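You operate a simulated robot arm through the tools that you are given. There is no shell and no other tool. Be economical: measure what you need, move in short steps, check, and stop when the job is done.

You run a simulated two-armed robot. Do the job below in one go: nothing can be reset, and whatever is moved stays where it is left.

TASK
Take the lid off the green jar and lay it down on the middle shelf of the steel rack.

The check looks at the end state, three seconds after you hand in, the way a careful person would. Anything else that was tipped, shoved, dropped, spilled or broken makes it a failure. Lids that push on must go on centred and level and be pressed home; caps that screw on are set level and turned clockwise until they are tight.

THE ROBOT
Two 7-joint arms with two-finger grippers on one trunk, on a base that drives. Base frame: it is fixed to the floor where the robot stands at the start and does not move with it; the origin is under the middle of the robot, x ahead of it, y to its left, z up. Lengths are in cm, angles in rad, forces in N, time in s.
The left shoulder is at the start at [2.4, 21.7, 120.5], the right one opposite. With the tool pointing down near the work surface each hand reaches from about 20 to 76 cm from the robot's upright axis, wherever it stands, measured 20 degrees to its own side. Payload 2.2 kg a hand.
The TCP of each hand is the grasp point between the finger pads, 1.9 cm short of the fingertips. In the tool frame z runs along the fingers and y along their closing line. The gripper opens to 11.6 cm. The gripper's body begins 7 cm behind the TCP.
Orientation is told as [roll, pitch, yaw] about the base's x, y, z axes, in that order, counted from this pose: with the fingers straight down and closing along the base's y, the tool's x points along the base's -x, its y along +y and its z along -z.

THE INTERFACE
- The arms move only by the tool arm_command. It takes "left_plan", "right_plan" or both (then of equal length, played together; a hand with none holds still); each is a list of rows, each a list of 7 numbers: the shift along the tool's x, y, z in units of 500 mm (1.0 is 500 mm), then the turn, a rotation vector about the tool's x, y, z in units of 90 degrees (1.0 is 90 degrees), then the finger opening in cm, from 0 to 11.6. In form: [[dx, dy, dz, ax, ay, az, jaw], ...]. A call has 1 to 8 rows; each row is the pose to reach, as a shift and turn from the pose commanded when the call began, along the tool's axes at that moment. A call with a number of a shift or a turn outside -1 to 1 is refused whole. Each row takes 0.2 s and may step no farther than 5 cm and 0.15 rad from the row before; otherwise, or with a gripper value out of range, the whole call is refused. A pose out of reach is approached as far as the arm can. The call stops where the force on the tool passes 40 N (or 10 N more than at its start, if that is more) or the arm is blocked; 0.2 s more then pass. The fingers move at their own pace and stop on an object; they squeeze with about 34 N. The grip force told is the motor's: it shows also when the fingers shut on nothing. Time passes only in rows, and 0.2 s behind the last, so rows that repeat a pose let the fingers close. It gives the time, the measured TCP pose, the force on the tool (base axes), the opening and the grip force at its end, in the units of the frame above (readings bear some noise), with the torque about the TCP (base axes, N m) and any sound that the robot's microphone picked up, and new pictures: "views" is both (left out), scene, wrist or none (wrist: the cameras of the hands that moved).
- Cameras (640 x 400 px; columns grow to the right, rows downward): "scene" is now at [12.05, 1.86, 137.69]; the picture's right is [0.18, -0.98, 0.00], its down [-0.54, -0.10, -0.83] and it looks along [0.82, 0.15, -0.55] (base axes); focal length 291 px, centre (320, 200). "left" rides on the left gripper at [6.9, 1.5, -9.7] in its tool frame; the picture's right is [-0.21, 0.98, 0.00], its down [-0.76, -0.17, -0.63] and it looks along [-0.62, -0.14, 0.77] (tool axes); focal length 251 px, centre (320, 200). "right" rides on the right gripper at [6.9, -1.5, -9.7] in its tool frame; the picture's right is [0.21, 0.98, 0.00], its down [-0.76, 0.17, -0.63] and it looks along [-0.62, 0.14, 0.77] (tool axes); focal length 251 px, centre (320, 200). There is no depth. A picture from a camera that has moved, and an enlarged one, comes with that camera's place and axes in the base frame and with its lens. The place of the scene camera against the robot may be out by one fixed shift of up to 1.2 cm in any direction.
- raise_lower(by): slides the trunk up (or, below 0, down) by that many cm; the arms and the scene camera ride with it, the base frame stays. It gives what a move gives, with no picture.
- steer(legs): drives the robot by 1 to 6 legs, each [ahead, left, turn to the left] in cm, cm and rad, along the robot's own axes; the way and the turn of a leg run together, so that a leg with both is an arc; at most 150 cm and 3.142 rad a leg. The arms and the cameras ride along, it lands a little off, and it stops where it bumps. It gives what a move gives, and a new picture of the scene camera.
- head_to(pan, tilt): turns the head with the scene camera to pan (to the left, within 1.396 rad either way) and tilt (down, from -0.506 to 1.204), counted from straight ahead of the robot. It gives what a move gives, and a new picture of the scene camera.
- enlarge(camera, box): a new picture of the part [left, top, right, bottom] of that camera's present view, enlarged. It takes no simulated time.
- finish_job(): hands the job in; it is judged then, once.

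Work in short steps. Places have to be worked out from the pictures, the camera data and where the tool is seen: move nearer, look again, correct. Check each grasp and each placing, and mend what went wrong. You have 120 turns and 260 pictures in all, those below and enlarged ones among them. Open the grippers and draw the arms clear of the work before you hand the job in, unless the task says otherwise; then end with one line.

The tools are called after "Request:" by a JSON object that holds its "fn" and its "kwargs". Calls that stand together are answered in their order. arm_command: Moves the arms, as the interface text tells. Its arguments: {"type":"object","properties":{"left_plan":{"type":"array","items":{"type":"array","items":{"type":"number"}}},"right_plan":{"type":"array","items":{"type":"array","items":{"type":"number"}}},"views":{"type":"string","enum":["both","scene","wrist","none"]}},"required":[]} The other tools are called the same way: raise_lower (by) slides the trunk up or down; steer (legs) drives the base; head_to (pan, tilt) turns the head that bears the scene camera; enlarge (camera, box) takes an enlarged picture of a part of a camera's view; finish_job () hands the job in.

At the start:

```text
time_s: 0.0
left_position: [46.85, 30.79, 118.86]
left_orientation: [-0.001, 0.0, 0.001]
left_ft_force: [0.2, -0.2, 0.5]
left_ft_torque: [0.02, -0.02, 0.03]
left_finger_gap: 11.59
left_grasp_force: 0.0
right_position: [46.14, -10.98, 120.76]
right_orientation: [-0.003, 0.002, -0.001]
right_ft_force: [0.1, 0.3, -0.8]
right_ft_torque: [-0.03, 0.0, -0.03]
right_finger_gap: 11.61
right_grasp_force: 0.2
trunk travel left (down, up): [-35.0, 14.0]
robot x, y, heading: [0.22, -0.08, -0.004]
head pan, tilt: [0.18, 0.579]
```

scene: 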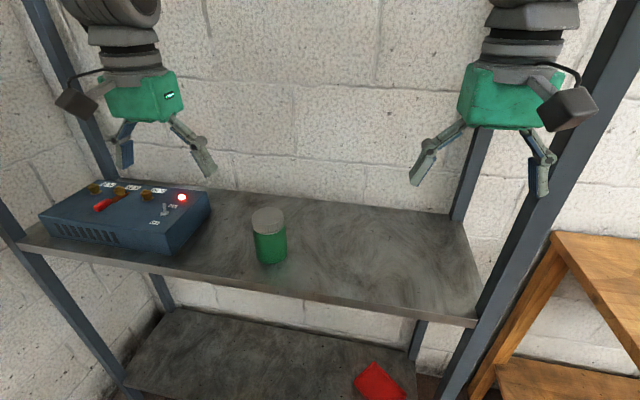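
right: 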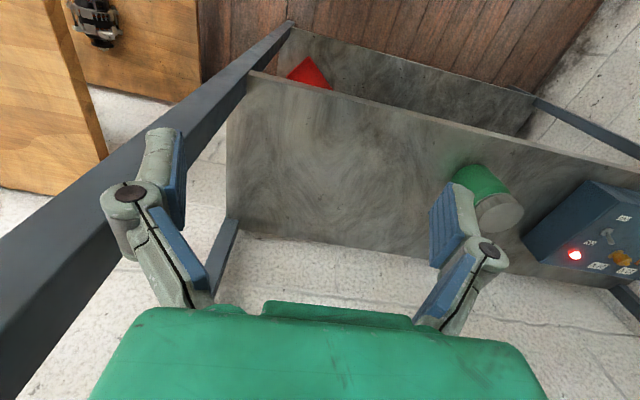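
left: 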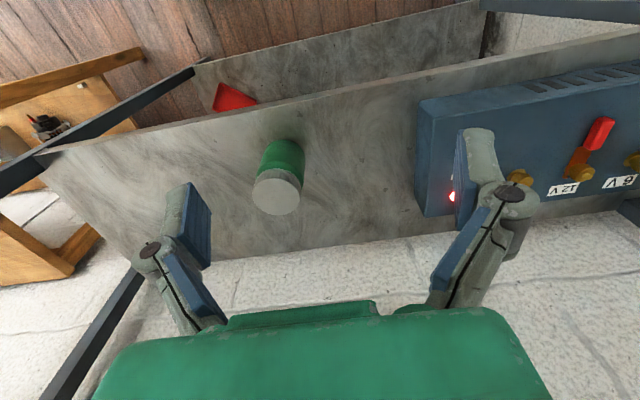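

The green jar with a grey lid stands on a shelf, with another shelf below. I look up and down to count the rack's shelves.

Request:
{"fn": "head_to", "kwargs": {"pan": 0.0, "tilt": 0.95}}

Request:
{"fn": "head_to", "kwargs": {"pan": 0.1, "tilt": -0.1}}

```text
time_s: 0.8
left_position: [46.46, 30.65, 118.76]
left_orientation: [0.0, -0.001, 0.0]
left_ft_force: [-1.1, 0.4, -0.2]
left_ft_torque: [-0.04, -0.04, 0.01]
left_finger_gap: 11.58
left_grasp_force: 0.0
right_position: [45.65, -11.05, 120.82]
right_orientation: [-0.002, -0.003, 0.001]
right_ft_force: [-0.1, -0.3, 0.6]
right_ft_torque: [0.0, 0.02, 0.0]
right_finger_gap: 11.59
right_grasp_force: 0.1
trunk travel left (down, up): [-35.0, 14.0]
robot x, y, heading: [-0.25, 0.1, -0.002]
head pan, tilt: [0.0, 0.949]
camera scene: at [10.5, 0.26, 134.68], right [0.0, -1.0, 0.0], down [-0.81, 0.0, -0.58], along [0.58, 0.0, -0.81], focal length 291 px, centre (320, 200)
```

scene: 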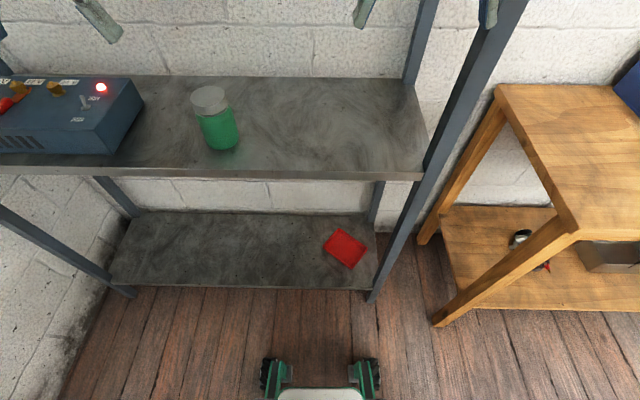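

```text
time_s: 2.1
left_position: [46.52, 30.67, 118.74]
left_orientation: [-0.002, -0.003, 0.001]
left_ft_force: [0.5, 0.4, 0.9]
left_ft_torque: [0.0, 0.0, 0.02]
left_finger_gap: 11.59
left_grasp_force: 0.0
right_position: [45.83, -11.02, 120.81]
right_orientation: [-0.002, -0.003, 0.0]
right_ft_force: [0.5, 0.3, 0.5]
right_ft_torque: [0.04, 0.02, 0.02]
right_finger_gap: 11.62
right_grasp_force: 0.1
trunk travel left (down, up): [-35.0, 14.0]
robot x, y, heading: [-0.14, 0.21, 0.001]
head pan, tilt: [0.099, -0.099]
camera scene: at [11.97, 1.14, 143.9], right [0.1, -1.0, 0.0], down [0.09, 0.01, -1.0], along [0.99, 0.1, 0.1], focal length 291 px, centre (320, 200)
```

scene: 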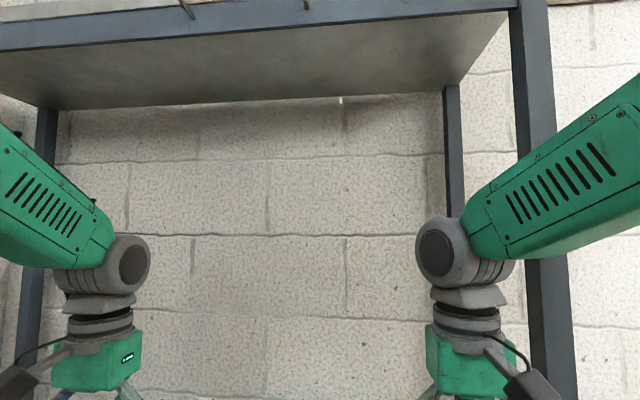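

Three shelves: the jar stands on the middle one. Triangulating gives the lid top at about [59.6, 21.6, 101]. I look closely at the lid.

Request:
{"fn": "head_to", "kwargs": {"pan": 0.34, "tilt": 0.65}}

Request:
{"fn": "enlarge", "kwargs": {"camera": "scene", "box": [260, 140, 380, 215]}}

Request:
{"fn": "enlarge", "kwargs": {"camera": "left", "box": [220, 120, 348, 230]}}

```text
time_s: 3.2
left_position: [46.4, 30.59, 118.81]
left_orientation: [-0.002, -0.002, -0.001]
left_ft_force: [-0.4, 0.3, -0.7]
left_ft_torque: [-0.02, -0.01, 0.01]
left_finger_gap: 11.6
left_grasp_force: 0.2
right_position: [45.68, -10.97, 120.8]
right_orientation: [-0.003, -0.002, 0.001]
right_ft_force: [-0.4, 0.1, -0.2]
right_ft_torque: [0.01, 0.0, 0.02]
right_finger_gap: 11.6
right_grasp_force: 0.0
trunk travel left (down, up): [-35.0, 14.0]
robot x, y, heading: [0.06, 0.08, 0.002]
head pan, tilt: [0.34, 0.649]
camera scene: at [11.46, 3.17, 137.09], right [0.33, -0.94, 0.0], down [-0.57, -0.2, -0.79], along [0.75, 0.27, -0.61], focal length 291 px, centre (320, 200)
```

scene: 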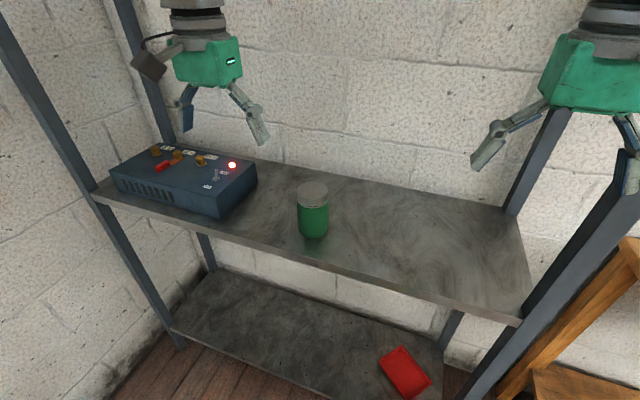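

```text
5.33 times, centred on (320, 178) of scene
camera zoom: at [11.46, 3.17, 137.09], right [0.33, -0.94, 0.0], down [-0.57, -0.2, -0.79], along [0.75, 0.27, -0.61], focal length 1554 px, centre (320, 320)
```

zoom: 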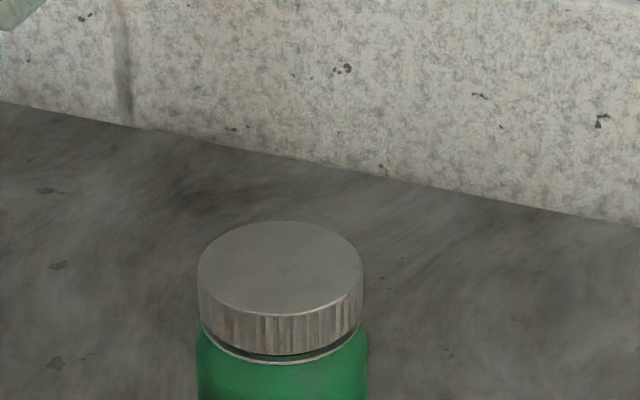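

```text
3.64 times, centred on (284, 175) of left
camera zoom: at [39.48, 32.25, 128.5], right [0.21, 0.98, 0.0], down [0.76, -0.17, 0.63], along [0.62, -0.14, -0.77], focal length 914 px, centre (451, 291)
```

zoom: 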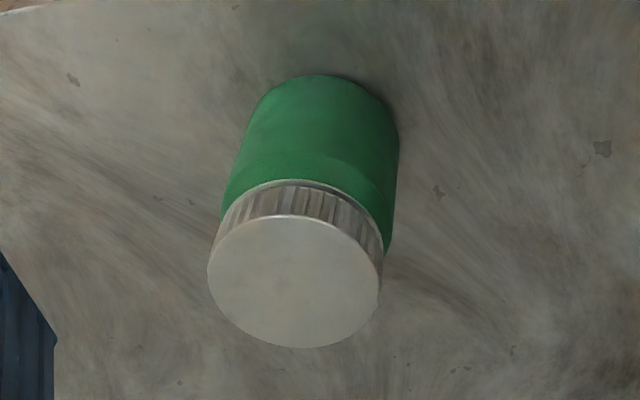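

The lid is a ribbed screw cap about 6.7 cm across. I'll hold the jar body with the right hand and unscrew with the left, so first I bring the left hand over the jar, turned clockwise to leave room for counter-clockwise turning.

Request:
{"fn": "arm_command", "kwargs": {"left_plan": [[-0.033, -0.022, 0, 0, 0, 0.095, 11.6], [-0.066, -0.045, 0, 0, 0, 0.19, 11.6], [-0.099, -0.068, 0, 0, 0, 0.285, 11.6], [-0.132, -0.09, 0, 0, 0, 0.38, 11.6], [-0.165, -0.112, 0, 0, 0, 0.475, 11.6], [-0.198, -0.135, 0, 0, 0, 0.57, 11.6], [-0.231, -0.158, 0, 0, 0, 0.665, 11.6], [-0.264, -0.18, 0, 0, 0, 0.76, 11.6]], "views": "both"}}

```text
time_s: 5.0
left_position: [59.84, 21.56, 118.76]
left_orientation: [0.001, -0.001, -1.195]
left_ft_force: [0.4, 0.8, 0.5]
left_ft_torque: [-0.01, 0.01, 0.02]
left_finger_gap: 11.61
left_grasp_force: 0.0
right_position: [45.82, -10.94, 120.76]
right_orientation: [0.0, 0.0, 0.002]
right_ft_force: [-0.4, -0.1, 0.5]
right_ft_torque: [0.01, 0.0, 0.02]
right_finger_gap: 11.58
right_grasp_force: 0.0
trunk travel left (down, up): [-35.0, 14.0]
robot x, y, heading: [-0.1, -0.03, 0.001]
head pan, tilt: [0.34, 0.649]
camera scene: at [11.67, 3.09, 137.06], right [0.33, -0.94, 0.0], down [-0.57, -0.2, -0.79], along [0.75, 0.27, -0.61], focal length 291 px, centre (320, 200)
camera left: at [58.65, 28.64, 128.5], right [0.99, 0.16, 0.0], down [0.12, -0.76, 0.63], along [0.1, -0.62, -0.77], focal length 251 px, centre (320, 200)
```

scene: 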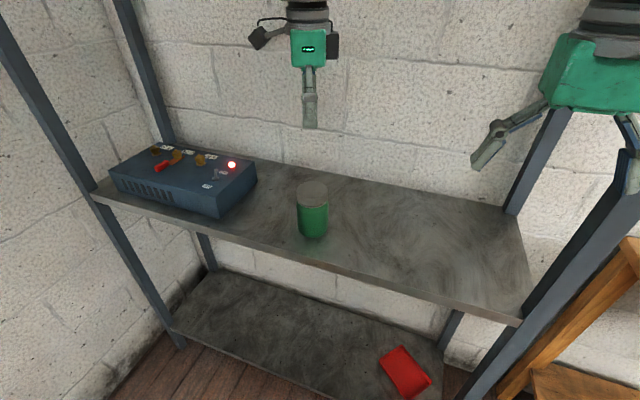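
left: 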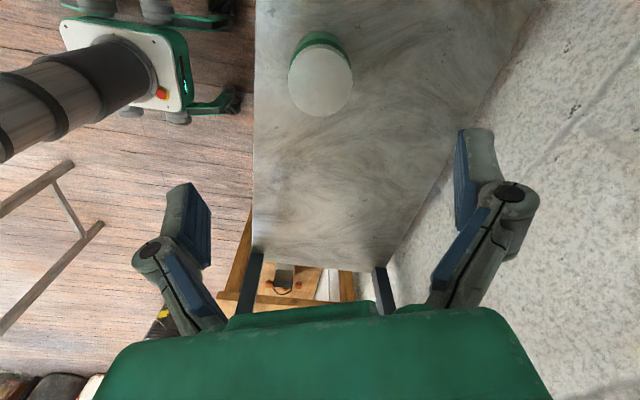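

The lid is confirmed at about [59.8, 21.7, 101]. Next, the right hand goes to a staging pose 20 cm back from the jar body, tilted 46° and yawed toward it.

Request:
{"fn": "arm_command", "kwargs": {"right_plan": [[-0.0055, 0.061, 0.032, -0.0191, -0.0617, -0.0452, 11.6], [-0.011, 0.122, 0.064, -0.0382, -0.1234, -0.0903, 11.6], [-0.0165, 0.184, 0.097, -0.0573, -0.1851, -0.1355, 11.6], [-0.022, 0.245, 0.129, -0.0764, -0.2468, -0.1806, 11.6], [-0.0275, 0.306, 0.161, -0.0954, -0.3085, -0.2258, 11.6], [-0.033, 0.367, 0.193, -0.1145, -0.3702, -0.2709, 11.6], [-0.0385, 0.429, 0.226, -0.1336, -0.4319, -0.3161, 11.6], [-0.044, 0.49, 0.258, -0.1527, -0.4936, -0.3612, 11.6]]}}

```text
time_s: 7.0
left_position: [59.47, 21.49, 118.9]
left_orientation: [0.002, 0.0, -1.194]
left_ft_force: [-0.8, 0.1, -0.1]
left_ft_torque: [0.01, 0.0, -0.02]
left_finger_gap: 11.59
left_grasp_force: 0.1
right_position: [46.53, 11.14, 106.03]
right_orientation: [0.228, -0.617, 0.138]
right_ft_force: [-0.9, -0.2, 0.3]
right_ft_torque: [0.0, -0.01, 0.01]
right_finger_gap: 11.59
right_grasp_force: 0.1
right hand out of reach, approached as far as the arm can: row 7
trunk travel left (down, up): [-35.0, 14.0]
robot x, y, heading: [0.07, 0.18, -0.003]
head pan, tilt: [0.34, 0.649]
stopped in row 8 (right hand): the arm was blocked; the commanded pose is now the measured one
camera scene: at [11.72, 3.13, 137.05], right [0.33, -0.94, 0.0], down [-0.57, -0.2, -0.79], along [0.75, 0.26, -0.61], focal length 291 px, centre (320, 200)
camera right: at [36.33, 5.93, 109.39], right [-0.43, 0.9, 0.05], down [0.23, 0.05, 0.97], along [0.87, 0.43, -0.23], focal length 251 px, centre (320, 200)
```

scene: 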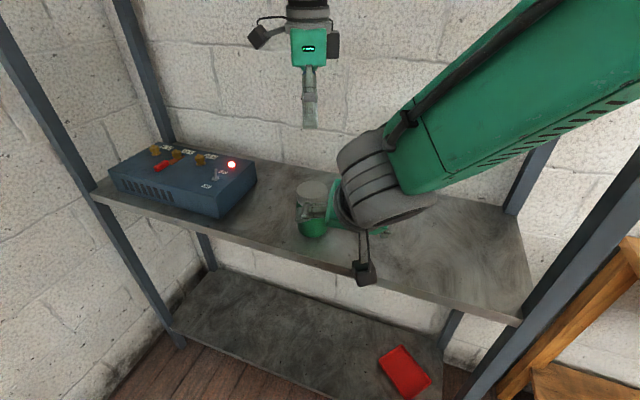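
right: 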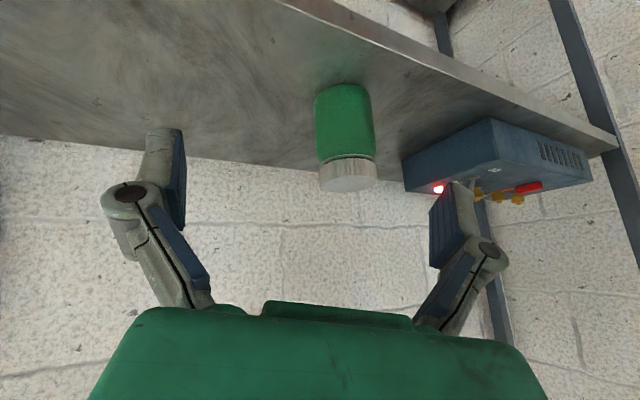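

The right wrist hit a joint limit with the shoulders so high. I raise both hands 15 cm, then lower the trunk by 15 cm so the right forearm comes in flatter.

Request:
{"fn": "arm_command", "kwargs": {"right_plan": [[-0.0434, 0.0138, -0.0596, 0, 0, 0, 11.6], [-0.0868, 0.0276, -0.1192, 0, 0, 0, 11.6], [-0.1302, 0.0414, -0.1788, 0, 0, 0, 11.6], [-0.1736, 0.0552, -0.2384, 0, 0, 0, 11.6]], "left_plan": [[0, 0, -0.075, 0, 0, 0, 11.6], [0, 0, -0.15, 0, 0, 0, 11.6], [0, 0, -0.225, 0, 0, 0, 11.6], [0, 0, -0.3, 0, 0, 0, 11.6]], "views": "scene"}}

```text
time_s: 8.1
left_position: [59.32, 21.41, 134.04]
left_orientation: [0.001, 0.0, -1.193]
left_ft_force: [0.0, -0.1, -0.2]
left_ft_torque: [-0.01, -0.03, -0.02]
left_finger_gap: 11.59
left_grasp_force: 0.0
right_position: [46.33, 11.1, 121.01]
right_orientation: [0.227, -0.62, 0.143]
right_ft_force: [-0.3, 0.2, -0.1]
right_ft_torque: [-0.01, 0.0, -0.06]
right_finger_gap: 11.6
right_grasp_force: 0.1
trunk travel left (down, up): [-35.0, 14.0]
robot x, y, heading: [-0.07, -0.07, -0.0]
head pan, tilt: [0.34, 0.649]
camera scene: at [11.3, 3.07, 137.09], right [0.33, -0.94, 0.0], down [-0.57, -0.2, -0.79], along [0.75, 0.27, -0.61], focal length 291 px, centre (320, 200)
```

scene: 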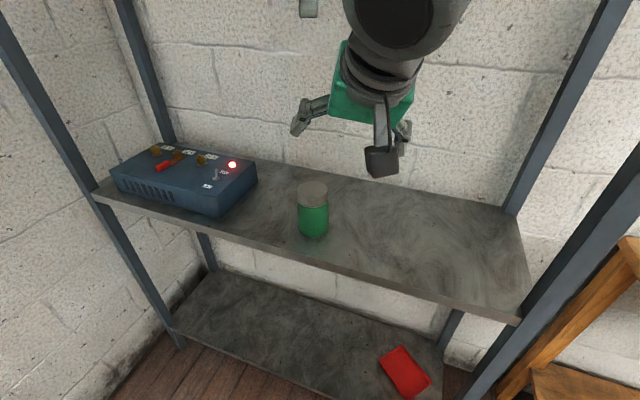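

Both are up and clear. I lower the trunk.

Request:
{"fn": "raise_lower", "kwargs": {"by": -15}}

```text
time_s: 9.8
left_position: [59.42, 21.36, 119.05]
left_orientation: [0.004, -0.001, -1.193]
left_ft_force: [0.0, -0.1, 0.6]
left_ft_torque: [-0.01, 0.02, 0.01]
left_finger_gap: 11.61
left_grasp_force: 0.1
right_position: [46.39, 11.01, 105.87]
right_orientation: [0.226, -0.617, 0.142]
right_ft_force: [-0.1, -0.5, 0.7]
right_ft_torque: [0.03, 0.01, 0.0]
right_finger_gap: 11.6
right_grasp_force: 0.0
trunk travel left (down, up): [-20.0, 29.0]
robot x, y, heading: [-0.09, 0.1, -0.002]
head pan, tilt: [0.34, 0.649]
```

Trunk is down. Now I turn the right hand to the wanted tilt and yaw, moving slightly closer.

Request:
{"fn": "arm_command", "kwargs": {"right_plan": [[-0.016, 0.014, 0.0195, -0.0122, -0.022, -0.0586, 11.6], [-0.032, 0.028, 0.039, -0.0243, -0.0439, -0.1171, 11.6], [-0.048, 0.042, 0.0585, -0.0365, -0.0659, -0.1757, 11.6], [-0.064, 0.056, 0.078, -0.0486, -0.0878, -0.2342, 11.6]]}}

```text
time_s: 10.8
left_position: [59.43, 21.54, 118.96]
left_orientation: [0.003, -0.001, -1.192]
left_ft_force: [0.4, 1.2, -0.3]
left_ft_torque: [-0.01, 0.01, -0.04]
left_finger_gap: 11.58
left_grasp_force: 0.0
right_position: [50.26, 15.38, 105.07]
right_orientation: [-0.004, -0.802, 0.604]
right_ft_force: [-0.4, 0.1, 1.1]
right_ft_torque: [-0.02, 0.02, 0.0]
right_finger_gap: 11.58
right_grasp_force: 0.0
trunk travel left (down, up): [-20.0, 29.0]
robot x, y, heading: [0.07, 0.21, 0.002]
head pan, tilt: [0.34, 0.649]
camera scene: at [11.42, 3.29, 122.06], right [0.33, -0.94, 0.0], down [-0.57, -0.2, -0.79], along [0.75, 0.26, -0.61], focal length 291 px, centre (320, 200)
camera right: at [41.66, 7.46, 106.9], right [-0.68, 0.72, -0.16], down [-0.04, 0.18, 0.98], along [0.74, 0.67, -0.1], focal length 251 px, centre (320, 200)
```

scene: 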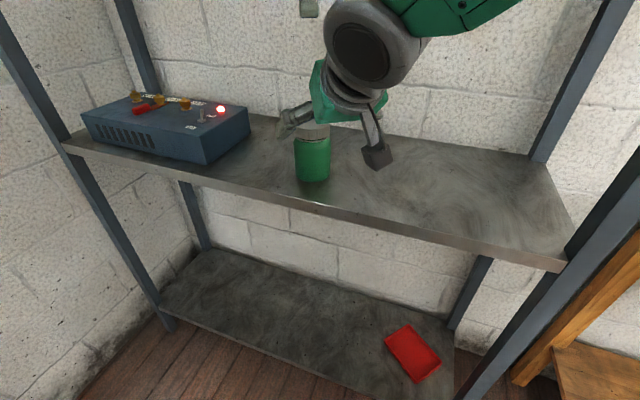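
right: 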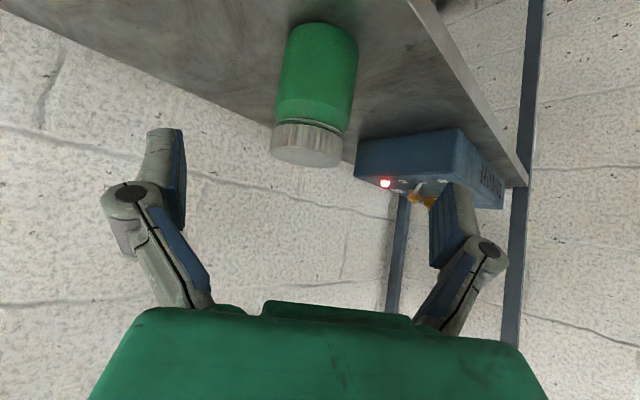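

The predicted jar position projects right onto the jar in the wrist view, so the approach line is good. I advance 12 cm and check.

Request:
{"fn": "arm_command", "kwargs": {"right_plan": [[0, 0, 0.06, 0, 0, 0, 11.6], [0, 0, 0.12, 0, 0, 0, 11.6], [0, 0, 0.18, 0, 0, 0, 11.6], [0, 0, 0.24, 0, 0, 0, 11.6]]}}

```text
time_s: 11.8
left_position: [58.92, 21.35, 119.37]
left_orientation: [0.008, -0.003, -1.193]
left_ft_force: [-0.7, -0.5, 0.2]
left_ft_torque: [0.04, 0.03, -0.04]
left_finger_gap: 11.6
left_grasp_force: 0.0
right_position: [60.41, 16.56, 102.28]
right_orientation: [0.11, -0.865, 0.451]
right_ft_force: [-1.0, -0.3, 0.2]
right_ft_torque: [-0.02, 0.02, 0.01]
right_finger_gap: 11.59
right_grasp_force: 0.0
trunk travel left (down, up): [-20.0, 29.0]
robot x, y, heading: [0.53, 0.02, 0.0]
head pan, tilt: [0.34, 0.649]
stopped in row 4 (right hand): the force on the tool passed its limit at 75 N (the readings are from after the stop); the commanded pose is now the measured one
camera scene: at [11.37, 3.08, 122.08], right [0.33, -0.94, 0.0], down [-0.57, -0.2, -0.79], along [0.75, 0.27, -0.61], focal length 291 px, centre (320, 200)
camera right: at [51.14, 9.17, 103.16], right [-0.62, 0.78, -0.09], down [-0.04, 0.09, 1.0], along [0.78, 0.62, -0.02], focal length 251 px, centre (320, 200)
```

scene: 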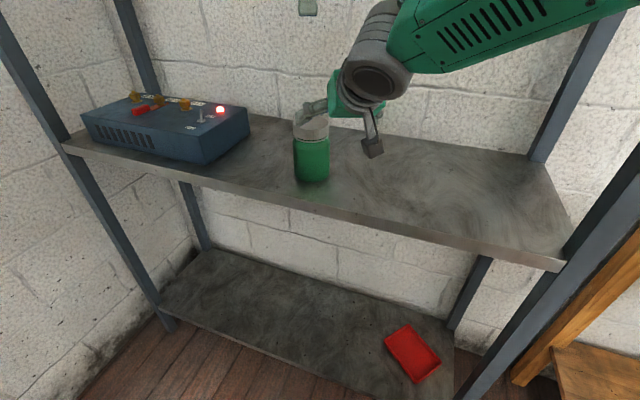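
right: 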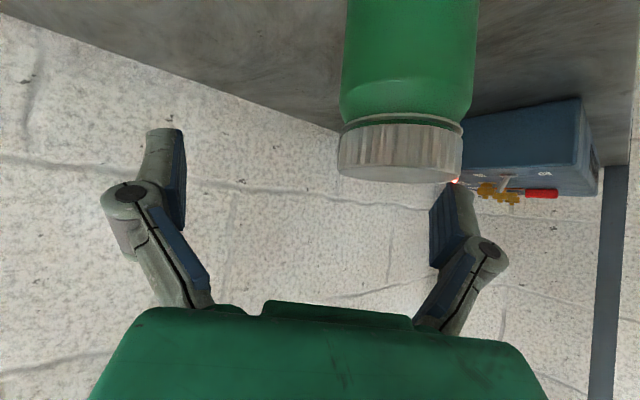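

Something pushed back at 75 N and the hand was deflected. I look closer before doing anything else.

Request:
{"fn": "enlarge", "kwargs": {"camera": "scene", "box": [240, 60, 440, 200]}}

Request:
{"fn": "enlarge", "kwargs": {"camera": "left", "box": [0, 0, 640, 400]}}

Request:
{"fn": "head_to", "kwargs": {"pan": 0.0, "tilt": 0.2}}

```text
2.86 times, centred on (340, 130) of scene
camera zoom: at [11.37, 3.08, 122.08], right [0.33, -0.94, 0.0], down [-0.57, -0.2, -0.79], along [0.75, 0.27, -0.61], focal length 832 px, centre (263, 400)
```

zoom: 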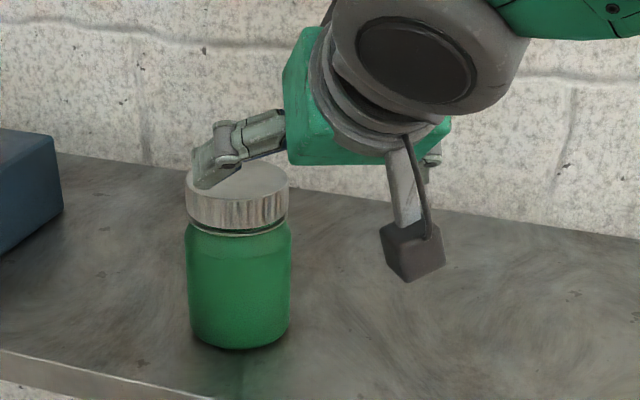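

```text
1.00 times, centred on (320, 200) of left (not enlarged: the box is as wide or as high as the picture)
camera zoom: at [57.68, 28.29, 128.94], right [0.99, 0.16, 0.01], down [0.12, -0.77, 0.63], along [0.11, -0.62, -0.77], focal length 251 px, centre (320, 200)
```

zoom: 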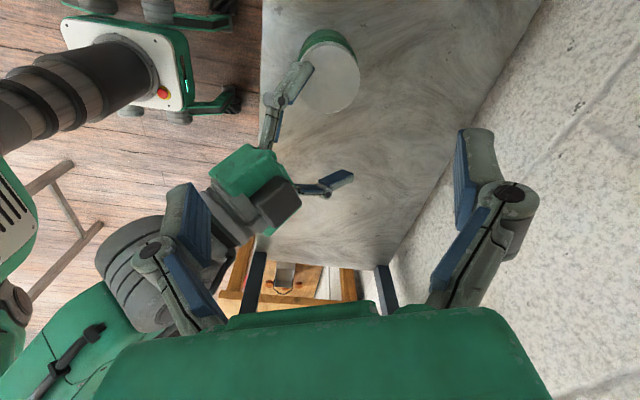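

```text
time_s: 12.7
left_position: [59.07, 21.35, 119.22]
left_orientation: [0.005, 0.001, -1.193]
left_ft_force: [0.1, 0.0, 0.0]
left_ft_torque: [-0.01, 0.03, -0.03]
left_finger_gap: 11.58
left_grasp_force: 0.1
right_position: [60.42, 16.72, 102.5]
right_orientation: [0.109, -0.866, 0.451]
right_ft_force: [-0.5, 0.1, 0.3]
right_ft_torque: [0.01, 0.0, 0.0]
right_finger_gap: 11.57
right_grasp_force: 0.1
trunk travel left (down, up): [-20.0, 29.0]
robot x, y, heading: [-0.16, 0.24, 0.001]
head pan, tilt: [0.0, 0.201]
camera scene: at [12.61, 0.31, 126.16], right [0.0, -1.0, 0.0], down [-0.2, 0.0, -0.98], along [0.98, 0.0, -0.2], focal length 291 px, centre (320, 200)
```

scene: 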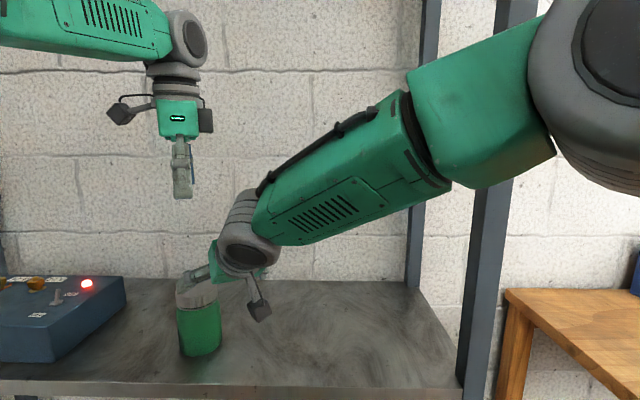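

The right hand drifted off its line so that one finger now rests above the lid; the jar itself is still upright in place. I back the right hand out along its own axis.

Request:
{"fn": "arm_command", "kwargs": {"right_plan": [[0, 0, -0.06, 0, 0, 0, 11.6], [0, 0, -0.12, 0, 0, 0, 11.6], [0, 0, -0.18, 0, 0, 0, 11.6], [0, 0, -0.24, 0, 0, 0, 11.6]]}}

```text
time_s: 13.7
left_position: [58.78, 21.17, 119.42]
left_orientation: [0.006, -0.001, -1.193]
left_ft_force: [-0.5, 0.5, 0.1]
left_ft_torque: [-0.01, -0.01, 0.02]
left_finger_gap: 11.61
left_grasp_force: 0.0
right_position: [52.44, 11.67, 110.12]
right_orientation: [0.106, -0.868, 0.458]
right_ft_force: [-0.6, 0.0, -0.2]
right_ft_torque: [0.01, 0.0, -0.03]
right_finger_gap: 11.58
right_grasp_force: 0.0
trunk travel left (down, up): [-20.0, 29.0]
robot x, y, heading: [-0.2, -0.28, -0.004]
head pan, tilt: [0.0, 0.201]
camera scene: at [12.32, 0.17, 126.21], right [0.0, -1.0, 0.0], down [-0.2, 0.0, -0.98], along [0.98, 0.0, -0.2], focal length 291 px, centre (320, 200)
camera right: at [43.09, 4.24, 110.96], right [-0.62, 0.78, -0.1], down [-0.05, 0.09, 0.99], along [0.78, 0.63, -0.02], focal length 251 px, centre (320, 200)
```

scene: 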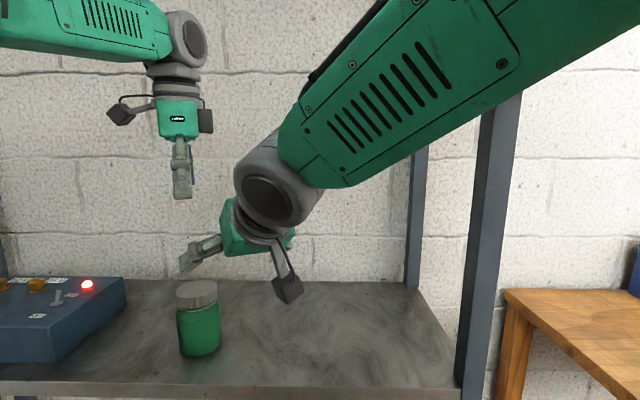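
right: 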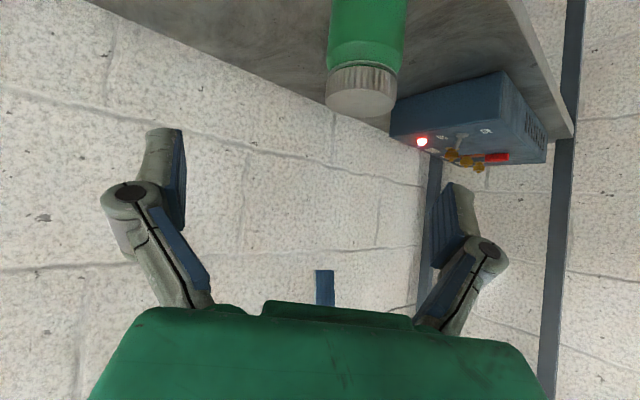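

The jar is untouched. I return to the staging pose that was reached exactly before, and will then advance in smaller steps.

Request:
{"fn": "arm_command", "kwargs": {"right_plan": [[0.04, 0.037, 0.033, 0, 0.023, -0.029, 11.6], [0.079, 0.075, 0.067, 0, 0.0465, -0.0585, 11.6], [0.079, 0.075, 0.067, 0, 0.0465, -0.0585, 11.6]], "views": "none"}}

Request:
{"fn": "arm_command", "kwargs": {"right_plan": [[0, 0, 0.03, 0, 0, 0, 11.6], [0, 0, 0.06, 0, 0, 0, 11.6], [0, 0, 0.06, 0, 0, 0, 11.6]], "views": "both"}}

```text
time_s: 14.5
left_position: [59.07, 21.34, 119.17]
left_orientation: [0.005, -0.001, -1.193]
left_ft_force: [0.1, 0.1, 0.2]
left_ft_torque: [-0.01, 0.01, 0.01]
left_finger_gap: 11.6
left_grasp_force: 0.1
right_position: [50.77, 15.2, 105.53]
right_orientation: [0.008, -0.806, 0.59]
right_ft_force: [0.4, -0.4, -0.6]
right_ft_torque: [0.01, 0.02, -0.03]
right_finger_gap: 11.61
right_grasp_force: 0.1
trunk travel left (down, up): [-20.0, 29.0]
robot x, y, heading: [-0.02, 0.09, 0.003]
head pan, tilt: [0.0, 0.201]
```

```text
time_s: 15.5
left_position: [58.61, 21.14, 119.5]
left_orientation: [0.01, 0.0, -1.193]
left_ft_force: [-0.1, -0.7, 0.0]
left_ft_torque: [0.01, 0.0, 0.05]
left_finger_gap: 11.62
left_grasp_force: 0.0
right_position: [52.9, 15.32, 106.7]
right_orientation: [0.046, -0.849, 0.545]
right_ft_force: [-0.2, 0.3, 0.2]
right_ft_torque: [-0.01, -0.05, 0.01]
right_finger_gap: 11.57
right_grasp_force: 0.1
trunk travel left (down, up): [-20.0, 29.0]
robot x, y, heading: [0.21, -0.06, 0.002]
head pan, tilt: [0.0, 0.201]
stopped in row 3 (right hand): the arm was blocked; the commanded pose is now the measured one
camera scene: at [12.5, 0.27, 126.19], right [0.0, -1.0, 0.0], down [-0.2, 0.0, -0.98], along [0.98, 0.0, -0.2], focal length 291 px, centre (320, 200)
camera right: at [43.95, 7.57, 107.81], right [-0.66, 0.74, -0.13], down [-0.05, 0.13, 0.99], along [0.75, 0.66, -0.04], focal length 251 px, centre (320, 200)
```

scene: 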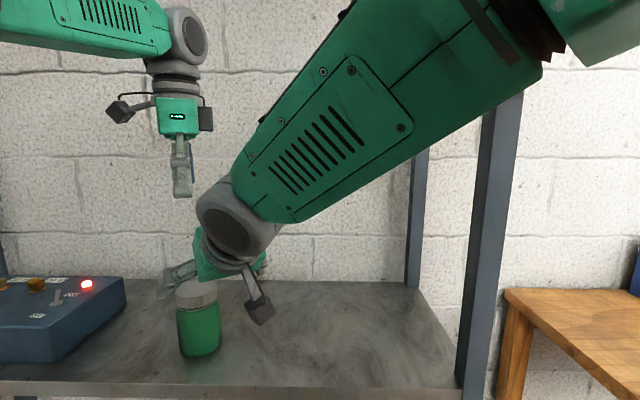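
right: 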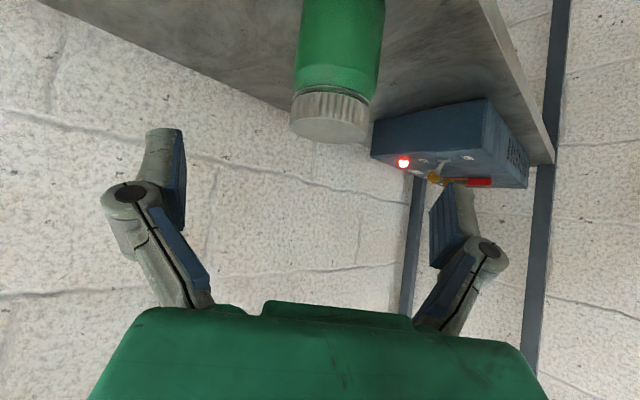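

The right arm gets blocked again with the base being pushed back: the outer forearm seems to press against the rack's front-right post. I back the right hand off, then drive the base back 6 cm and left 12 cm so that the elbow clears the post.

Request:
{"fn": "arm_command", "kwargs": {"right_plan": [[0, 0, -0.06, 0, 0, 0, 11.6], [0, 0, -0.12, 0, 0, 0, 11.6], [0, 0, -0.18, 0, 0, 0, 11.6], [0, 0, -0.24, 0, 0, 0, 11.6]], "views": "none"}}

Request:
{"fn": "steer", "kwargs": {"legs": [[-6, 0, 0], [0, 12, 0]]}}

```text
time_s: 16.5
left_position: [58.63, 21.09, 119.57]
left_orientation: [0.011, -0.001, -1.194]
left_ft_force: [0.0, -0.4, 0.5]
left_ft_torque: [0.04, 0.01, 0.01]
left_finger_gap: 11.58
left_grasp_force: 0.1
right_position: [45.37, 10.29, 114.33]
right_orientation: [0.039, -0.845, 0.555]
right_ft_force: [-0.8, 0.0, -0.3]
right_ft_torque: [0.0, -0.03, 0.02]
right_finger_gap: 11.61
right_grasp_force: 0.0
trunk travel left (down, up): [-20.0, 29.0]
robot x, y, heading: [-0.1, -0.1, -0.001]
head pan, tilt: [0.0, 0.201]
```

```text
time_s: 18.3
left_position: [53.06, 27.78, 119.83]
left_orientation: [0.02, 0.035, -1.196]
left_ft_force: [1.6, -3.6, 0.3]
left_ft_torque: [0.37, 0.14, 0.02]
left_finger_gap: 11.61
left_grasp_force: 0.1
right_position: [39.73, 17.31, 114.56]
right_orientation: [0.092, -0.861, 0.516]
right_ft_force: [0.7, -3.6, -0.2]
right_ft_torque: [0.15, 0.05, 0.19]
right_finger_gap: 11.6
right_grasp_force: 0.1
trunk travel left (down, up): [-20.0, 29.0]
robot x, y, heading: [-6.26, 10.39, 0.007]
head pan, tilt: [0.0, 0.201]
camera scene: at [6.89, 6.52, 126.04], right [0.0, -1.0, -0.04], down [-0.21, 0.04, -0.98], along [0.98, 0.01, -0.21], focal length 291 px, centre (320, 200)
```

scene: 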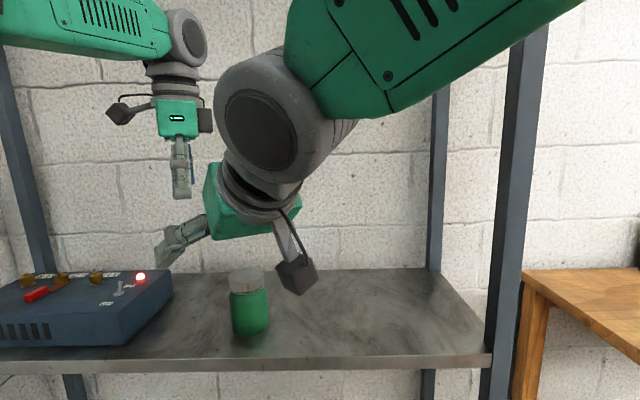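

The body seems still swaying from the drive. I take a still reading with the head turned to the jar.

Request:
{"fn": "head_to", "kwargs": {"pan": 0.25, "tilt": 0.45}}

```text
time_s: 19.1
left_position: [52.33, 27.45, 120.24]
left_orientation: [0.025, 0.025, -1.203]
left_ft_force: [-0.9, -2.1, -1.0]
left_ft_torque: [0.21, 0.0, 0.0]
left_finger_gap: 11.6
left_grasp_force: 0.0
right_position: [39.18, 17.04, 115.08]
right_orientation: [0.077, -0.864, 0.523]
right_ft_force: [0.3, -0.9, 1.3]
right_ft_torque: [0.03, 0.07, 0.12]
right_finger_gap: 11.62
right_grasp_force: 0.0
trunk travel left (down, up): [-20.0, 29.0]
robot x, y, heading: [-6.04, 10.09, -0.003]
head pan, tilt: [0.25, 0.45]
camera scene: at [5.97, 9.29, 123.91], right [0.25, -0.97, -0.03], down [-0.42, -0.08, -0.9], along [0.87, 0.23, -0.43], focal length 291 px, centre (320, 200)
```

scene: 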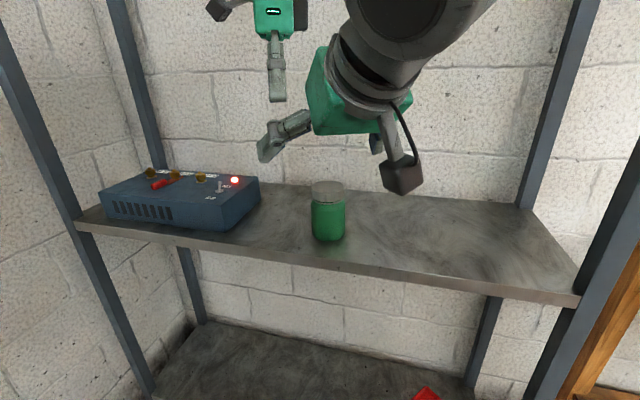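

The robot sits slightly tilted, so something is caught. I look at both elbows.

Request:
{"fn": "head_to", "kwargs": {"pan": -0.9, "tilt": 0.3}}

Request:
{"fn": "head_to", "kwargs": {"pan": 1.0, "tilt": 0.3}}

```text
time_s: 20.5
left_position: [52.51, 35.35, 118.89]
left_orientation: [-0.001, -0.022, -1.193]
left_ft_force: [0.0, 2.3, 0.6]
left_ft_torque: [-0.19, 0.0, -0.05]
left_finger_gap: 11.6
left_grasp_force: 0.0
right_position: [39.29, 24.6, 114.16]
right_orientation: [0.01, -0.833, 0.578]
right_ft_force: [-0.9, 1.5, -1.3]
right_ft_torque: [-0.03, -0.1, -0.08]
right_finger_gap: 11.57
right_grasp_force: 0.0
trunk travel left (down, up): [-20.0, 29.0]
robot x, y, heading: [-6.16, 11.18, 0.002]
head pan, tilt: [-0.901, 0.3]
camera scene: at [3.07, 8.28, 125.44], right [-0.78, -0.62, 0.02], down [-0.19, 0.2, -0.96], along [0.6, -0.76, -0.27], focal length 291 px, centre (320, 200)
```

scene: 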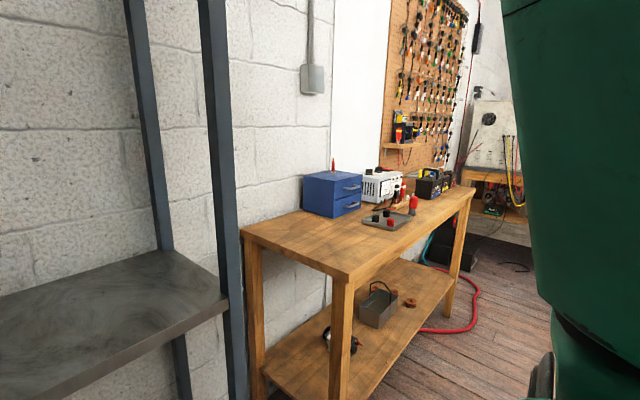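

```text
time_s: 22.3
left_position: [52.46, 29.27, 119.89]
left_orientation: [0.018, 0.015, -1.201]
left_ft_force: [0.2, -1.0, 0.1]
left_ft_torque: [0.14, -0.02, 0.0]
left_finger_gap: 11.59
left_grasp_force: 0.1
right_position: [39.25, 18.72, 114.75]
right_orientation: [0.064, -0.853, 0.534]
right_ft_force: [-0.2, -1.5, 0.4]
right_ft_torque: [0.05, 0.07, 0.08]
right_finger_gap: 11.59
right_grasp_force: 0.1
trunk travel left (down, up): [-20.0, 29.0]
robot x, y, heading: [-5.76, 10.3, 0.004]
head pan, tilt: [1.0, 0.3]
camera scene: at [2.22, 18.17, 125.27], right [0.84, -0.54, 0.0], down [-0.16, -0.25, -0.95], along [0.51, 0.8, -0.3], focal length 291 px, centre (320, 200)
```

scene: 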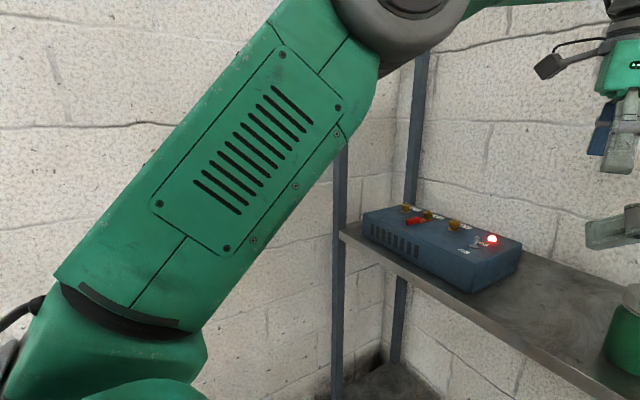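

It is just a slow sway that is dying out after the drive. I wait with holding rows.

Request:
{"fn": "arm_command", "kwargs": {"right_plan": [[0, 0, 0, 0, 0, 0, 11.6], [0, 0, 0, 0, 0, 0, 11.6], [0, 0, 0, 0, 0, 0, 11.6], [0, 0, 0, 0, 0, 0, 11.6], [0, 0, 0, 0, 0, 0, 11.6], [0, 0, 0, 0, 0, 0, 11.6], [0, 0, 0, 0, 0, 0, 11.6], [0, 0, 0, 0, 0, 0, 11.6]], "views": "none"}}

Request:
{"fn": "arm_command", "kwargs": {"right_plan": [[0, 0, 0, 0, 0, 0, 11.6], [0, 0, 0, 0, 0, 0, 11.6], [0, 0, 0, 0, 0, 0, 11.6], [0, 0, 0, 0, 0, 0, 11.6], [0, 0, 0, 0, 0, 0, 11.6], [0, 0, 0, 0, 0, 0, 11.6], [0, 0, 0, 0, 0, 0, 11.6], [0, 0, 0, 0, 0, 0, 11.6]], "views": "none"}}

Request:
{"fn": "head_to", "kwargs": {"pan": 0.15, "tilt": 0.4}}

```text
time_s: 24.3
left_position: [52.07, 29.5, 119.87]
left_orientation: [0.019, 0.009, -1.204]
left_ft_force: [-0.2, 0.0, 0.0]
left_ft_torque: [0.0, -0.04, -0.02]
left_finger_gap: 11.6
left_grasp_force: 0.0
right_position: [39.0, 19.09, 114.83]
right_orientation: [0.053, -0.855, 0.54]
right_ft_force: [0.6, -0.7, 0.1]
right_ft_torque: [-0.02, 0.05, 0.02]
right_finger_gap: 11.62
right_grasp_force: 0.1
trunk travel left (down, up): [-20.0, 29.0]
robot x, y, heading: [-6.32, 9.96, 0.002]
head pan, tilt: [1.0, 0.3]
stopped in row 8 (right hand): the arm was blocked; the commanded pose is now the measured one
```

```text
time_s: 26.1
left_position: [52.29, 32.64, 119.35]
left_orientation: [0.011, -0.01, -1.199]
left_ft_force: [0.1, 1.6, -0.2]
left_ft_torque: [-0.14, -0.03, 0.02]
left_finger_gap: 11.57
left_grasp_force: 0.1
right_position: [38.98, 22.13, 114.63]
right_orientation: [0.025, -0.843, 0.565]
right_ft_force: [0.3, 1.3, -0.3]
right_ft_torque: [-0.08, -0.07, -0.03]
right_finger_gap: 11.56
right_grasp_force: 0.1
trunk travel left (down, up): [-20.0, 29.0]
robot x, y, heading: [-5.94, 10.51, -0.001]
head pan, tilt: [1.0, 0.3]
```

```text
time_s: 27.3
left_position: [52.15, 30.02, 119.76]
left_orientation: [0.017, 0.006, -1.206]
left_ft_force: [-0.1, 0.0, 0.2]
left_ft_torque: [0.02, 0.0, -0.01]
left_finger_gap: 11.57
left_grasp_force: 0.0
right_position: [39.11, 19.49, 114.96]
right_orientation: [0.048, -0.852, 0.541]
right_ft_force: [0.4, -0.3, 0.5]
right_ft_torque: [0.0, 0.02, 0.01]
right_finger_gap: 11.63
right_grasp_force: 0.2
trunk travel left (down, up): [-20.0, 29.0]
robot x, y, heading: [-6.02, 9.78, -0.0]
head pan, tilt: [0.15, 0.4]
camera scene: at [6.39, 12.96, 124.29], right [0.15, -0.99, 0.01], down [-0.39, -0.07, -0.92], along [0.91, 0.14, -0.39], focal length 291 px, centre (320, 200)
```

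scene: 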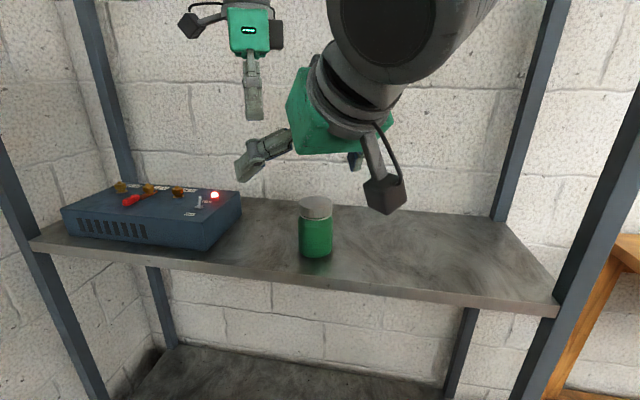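

The sway has mostly settled. I try a pre-grasp pose for the right hand with less yaw (0.5), 14 cm back from the jar.

Request:
{"fn": "arm_command", "kwargs": {"right_plan": [[0.01, -0.037, 0.054, 0.01, 0.006, 0.004, 11.6], [0.021, -0.074, 0.108, 0.02, 0.013, 0.007, 11.6], [0.031, -0.111, 0.161, 0.03, 0.02, 0.011, 11.6], [0.042, -0.148, 0.215, 0.04, 0.026, 0.015, 11.6], [0.052, -0.185, 0.269, 0.05, 0.0325, 0.0185, 11.6], [0.052, -0.185, 0.269, 0.05, 0.0325, 0.0185, 11.6]]}}

```text
time_s: 28.9
left_position: [51.9, 33.21, 119.74]
left_orientation: [0.012, -0.012, -1.194]
left_ft_force: [0.0, 0.7, -0.2]
left_ft_torque: [-0.09, -0.02, 0.0]
left_finger_gap: 11.6
left_grasp_force: 0.1
right_position: [50.63, 19.72, 103.81]
right_orientation: [-0.027, -0.796, 0.531]
right_ft_force: [-0.8, 0.3, 0.2]
right_ft_torque: [-0.04, 0.02, 0.02]
right_finger_gap: 11.59
right_grasp_force: 0.1
trunk travel left (down, up): [-20.0, 29.0]
robot x, y, heading: [-5.65, 10.82, -0.0]
head pan, tilt: [0.15, 0.4]
stopped in row 6 (right hand): the arm was blocked; the commanded pose is now the measured one
camera scene: at [6.41, 14.72, 124.26], right [0.15, -0.99, 0.02], down [-0.39, -0.08, -0.92], along [0.91, 0.13, -0.4], focal length 291 px, centre (320, 200)
camera right: at [41.2, 12.59, 105.63], right [-0.61, 0.78, -0.17], down [-0.02, 0.2, 0.98], along [0.8, 0.6, -0.1], focal length 251 px, centre (320, 200)
```

scene: 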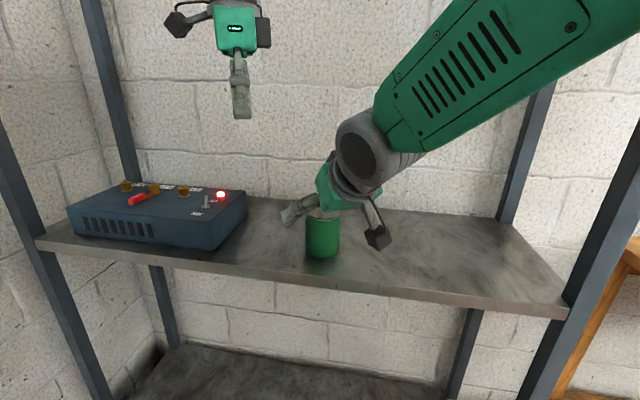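
right: 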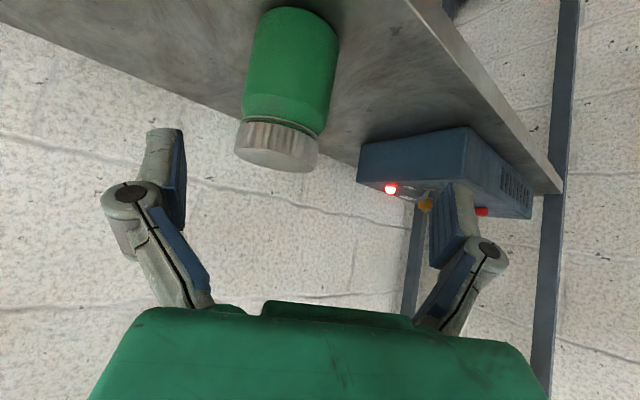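

The trunk still sways sideways as if the base leaned on something. I look down to the left of the base.

Request:
{"fn": "head_to", "kwargs": {"pan": 0.9, "tilt": 1.1}}

Request:
{"fn": "head_to", "kwargs": {"pan": -0.7, "tilt": 1.1}}

```text
time_s: 30.0
left_position: [51.88, 29.01, 120.26]
left_orientation: [0.024, 0.013, -1.203]
left_ft_force: [-0.4, -1.3, -0.3]
left_ft_torque: [0.15, 0.0, -0.02]
left_finger_gap: 11.61
left_grasp_force: 0.0
right_position: [50.79, 15.77, 104.05]
right_orientation: [0.009, -0.808, 0.498]
right_ft_force: [0.8, -1.6, 0.0]
right_ft_torque: [0.06, 0.08, 0.07]
right_finger_gap: 11.59
right_grasp_force: 0.1
trunk travel left (down, up): [-20.0, 29.0]
robot x, y, heading: [-6.01, 10.33, 0.003]
head pan, tilt: [0.901, 1.1]
camera scene: at [1.18, 13.58, 118.72], right [0.78, -0.62, -0.01], down [-0.56, -0.69, -0.46], along [0.28, 0.37, -0.89], focal length 291 px, centre (320, 200)
```

scene: 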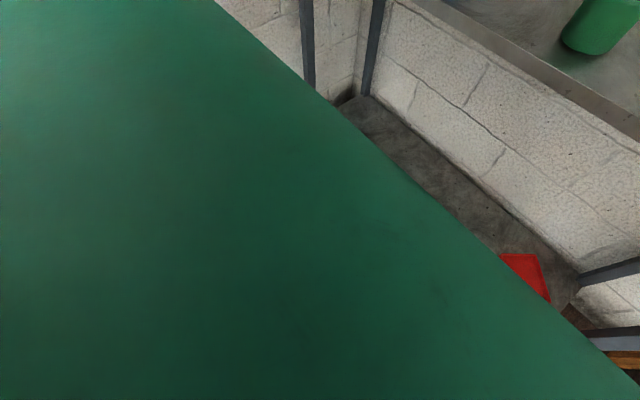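

```text
time_s: 31.7
left_position: [51.93, 29.37, 120.2]
left_orientation: [0.021, 0.013, -1.201]
left_ft_force: [1.0, -1.2, 0.0]
left_ft_torque: [0.09, 0.01, -0.03]
left_finger_gap: 11.6
left_grasp_force: 0.1
right_position: [50.9, 16.13, 104.13]
right_orientation: [0.013, -0.807, 0.491]
right_ft_force: [0.4, -0.5, 1.2]
right_ft_torque: [0.06, 0.02, 0.07]
right_finger_gap: 11.6
right_grasp_force: 0.0
trunk travel left (down, up): [-20.0, 29.0]
robot x, y, heading: [-6.0, 10.13, 0.002]
head pan, tilt: [-0.7, 1.1]
camera scene: at [3.45, 7.91, 118.63], right [-0.18, -0.98, -0.01], down [-0.88, 0.17, -0.45], along [0.44, -0.07, -0.89], focal length 291 px, centre (320, 200)
```

scene: 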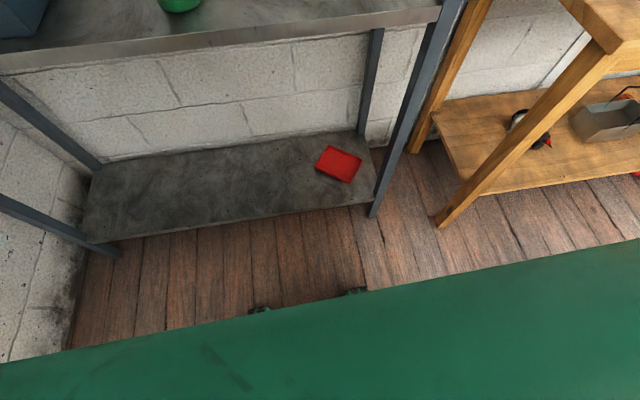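

That is just the robot's own chest below the camera; the body is rocking after the drive. I wait longer and watch whether it damps.

Request:
{"fn": "arm_command", "kwargs": {"left_plan": [[0, 0, 0, 0, 0, 0, 11.6], [0, 0, 0, 0, 0, 0, 11.6], [0, 0, 0, 0, 0, 0, 11.6], [0, 0, 0, 0, 0, 0, 11.6], [0, 0, 0, 0, 0, 0, 11.6], [0, 0, 0, 0, 0, 0, 11.6], [0, 0, 0, 0, 0, 0, 11.6], [0, 0, 0, 0, 0, 0, 11.6]], "views": "none"}}

Request:
{"fn": "arm_command", "kwargs": {"left_plan": [[0, 0, 0, 0, 0, 0, 11.6], [0, 0, 0, 0, 0, 0, 11.6], [0, 0, 0, 0, 0, 0, 11.6]], "views": "none"}}

Request:
{"fn": "arm_command", "kwargs": {"left_plan": [[0, 0, 0, 0, 0, 0, 11.6], [0, 0, 0, 0, 0, 0, 11.6]], "views": "none"}}

```text
time_s: 33.5
left_position: [51.95, 30.29, 120.13]
left_orientation: [0.022, 0.006, -1.199]
left_ft_force: [-0.5, -1.1, 1.0]
left_ft_torque: [0.09, 0.02, 0.01]
left_finger_gap: 11.57
left_grasp_force: 0.0
right_position: [51.03, 16.73, 104.28]
right_orientation: [0.01, -0.809, 0.493]
right_ft_force: [0.2, -1.1, -0.3]
right_ft_torque: [0.08, 0.01, 0.06]
right_finger_gap: 11.6
right_grasp_force: 0.1
trunk travel left (down, up): [-20.0, 29.0]
robot x, y, heading: [-6.05, 9.79, 0.001]
head pan, tilt: [-0.7, 1.1]
```

```text
time_s: 34.3
left_position: [51.93, 30.43, 120.04]
left_orientation: [0.021, 0.006, -1.199]
left_ft_force: [-0.3, -0.3, -0.6]
left_ft_torque: [0.04, -0.02, 0.02]
left_finger_gap: 11.59
left_grasp_force: 0.1
right_position: [50.97, 16.87, 104.11]
right_orientation: [0.007, -0.808, 0.498]
right_ft_force: [1.7, -0.6, 0.3]
right_ft_torque: [0.06, 0.05, 0.05]
right_finger_gap: 11.6
right_grasp_force: 0.1
trunk travel left (down, up): [-20.0, 29.0]
robot x, y, heading: [-6.32, 10.44, 0.006]
head pan, tilt: [-0.7, 1.1]
```

```text
time_s: 34.9
left_position: [51.87, 31.72, 119.85]
left_orientation: [0.016, -0.004, -1.199]
left_ft_force: [0.0, -0.6, 0.2]
left_ft_torque: [-0.02, 0.02, -0.03]
left_finger_gap: 11.61
left_grasp_force: 0.1
right_position: [50.74, 18.49, 104.06]
right_orientation: [-0.01, -0.8, 0.517]
right_ft_force: [0.4, 0.5, 1.0]
right_ft_torque: [0.0, -0.04, 0.01]
right_finger_gap: 11.57
right_grasp_force: 0.0
trunk travel left (down, up): [-20.0, 29.0]
robot x, y, heading: [-5.94, 10.36, 0.002]
head pan, tilt: [-0.7, 1.1]
```

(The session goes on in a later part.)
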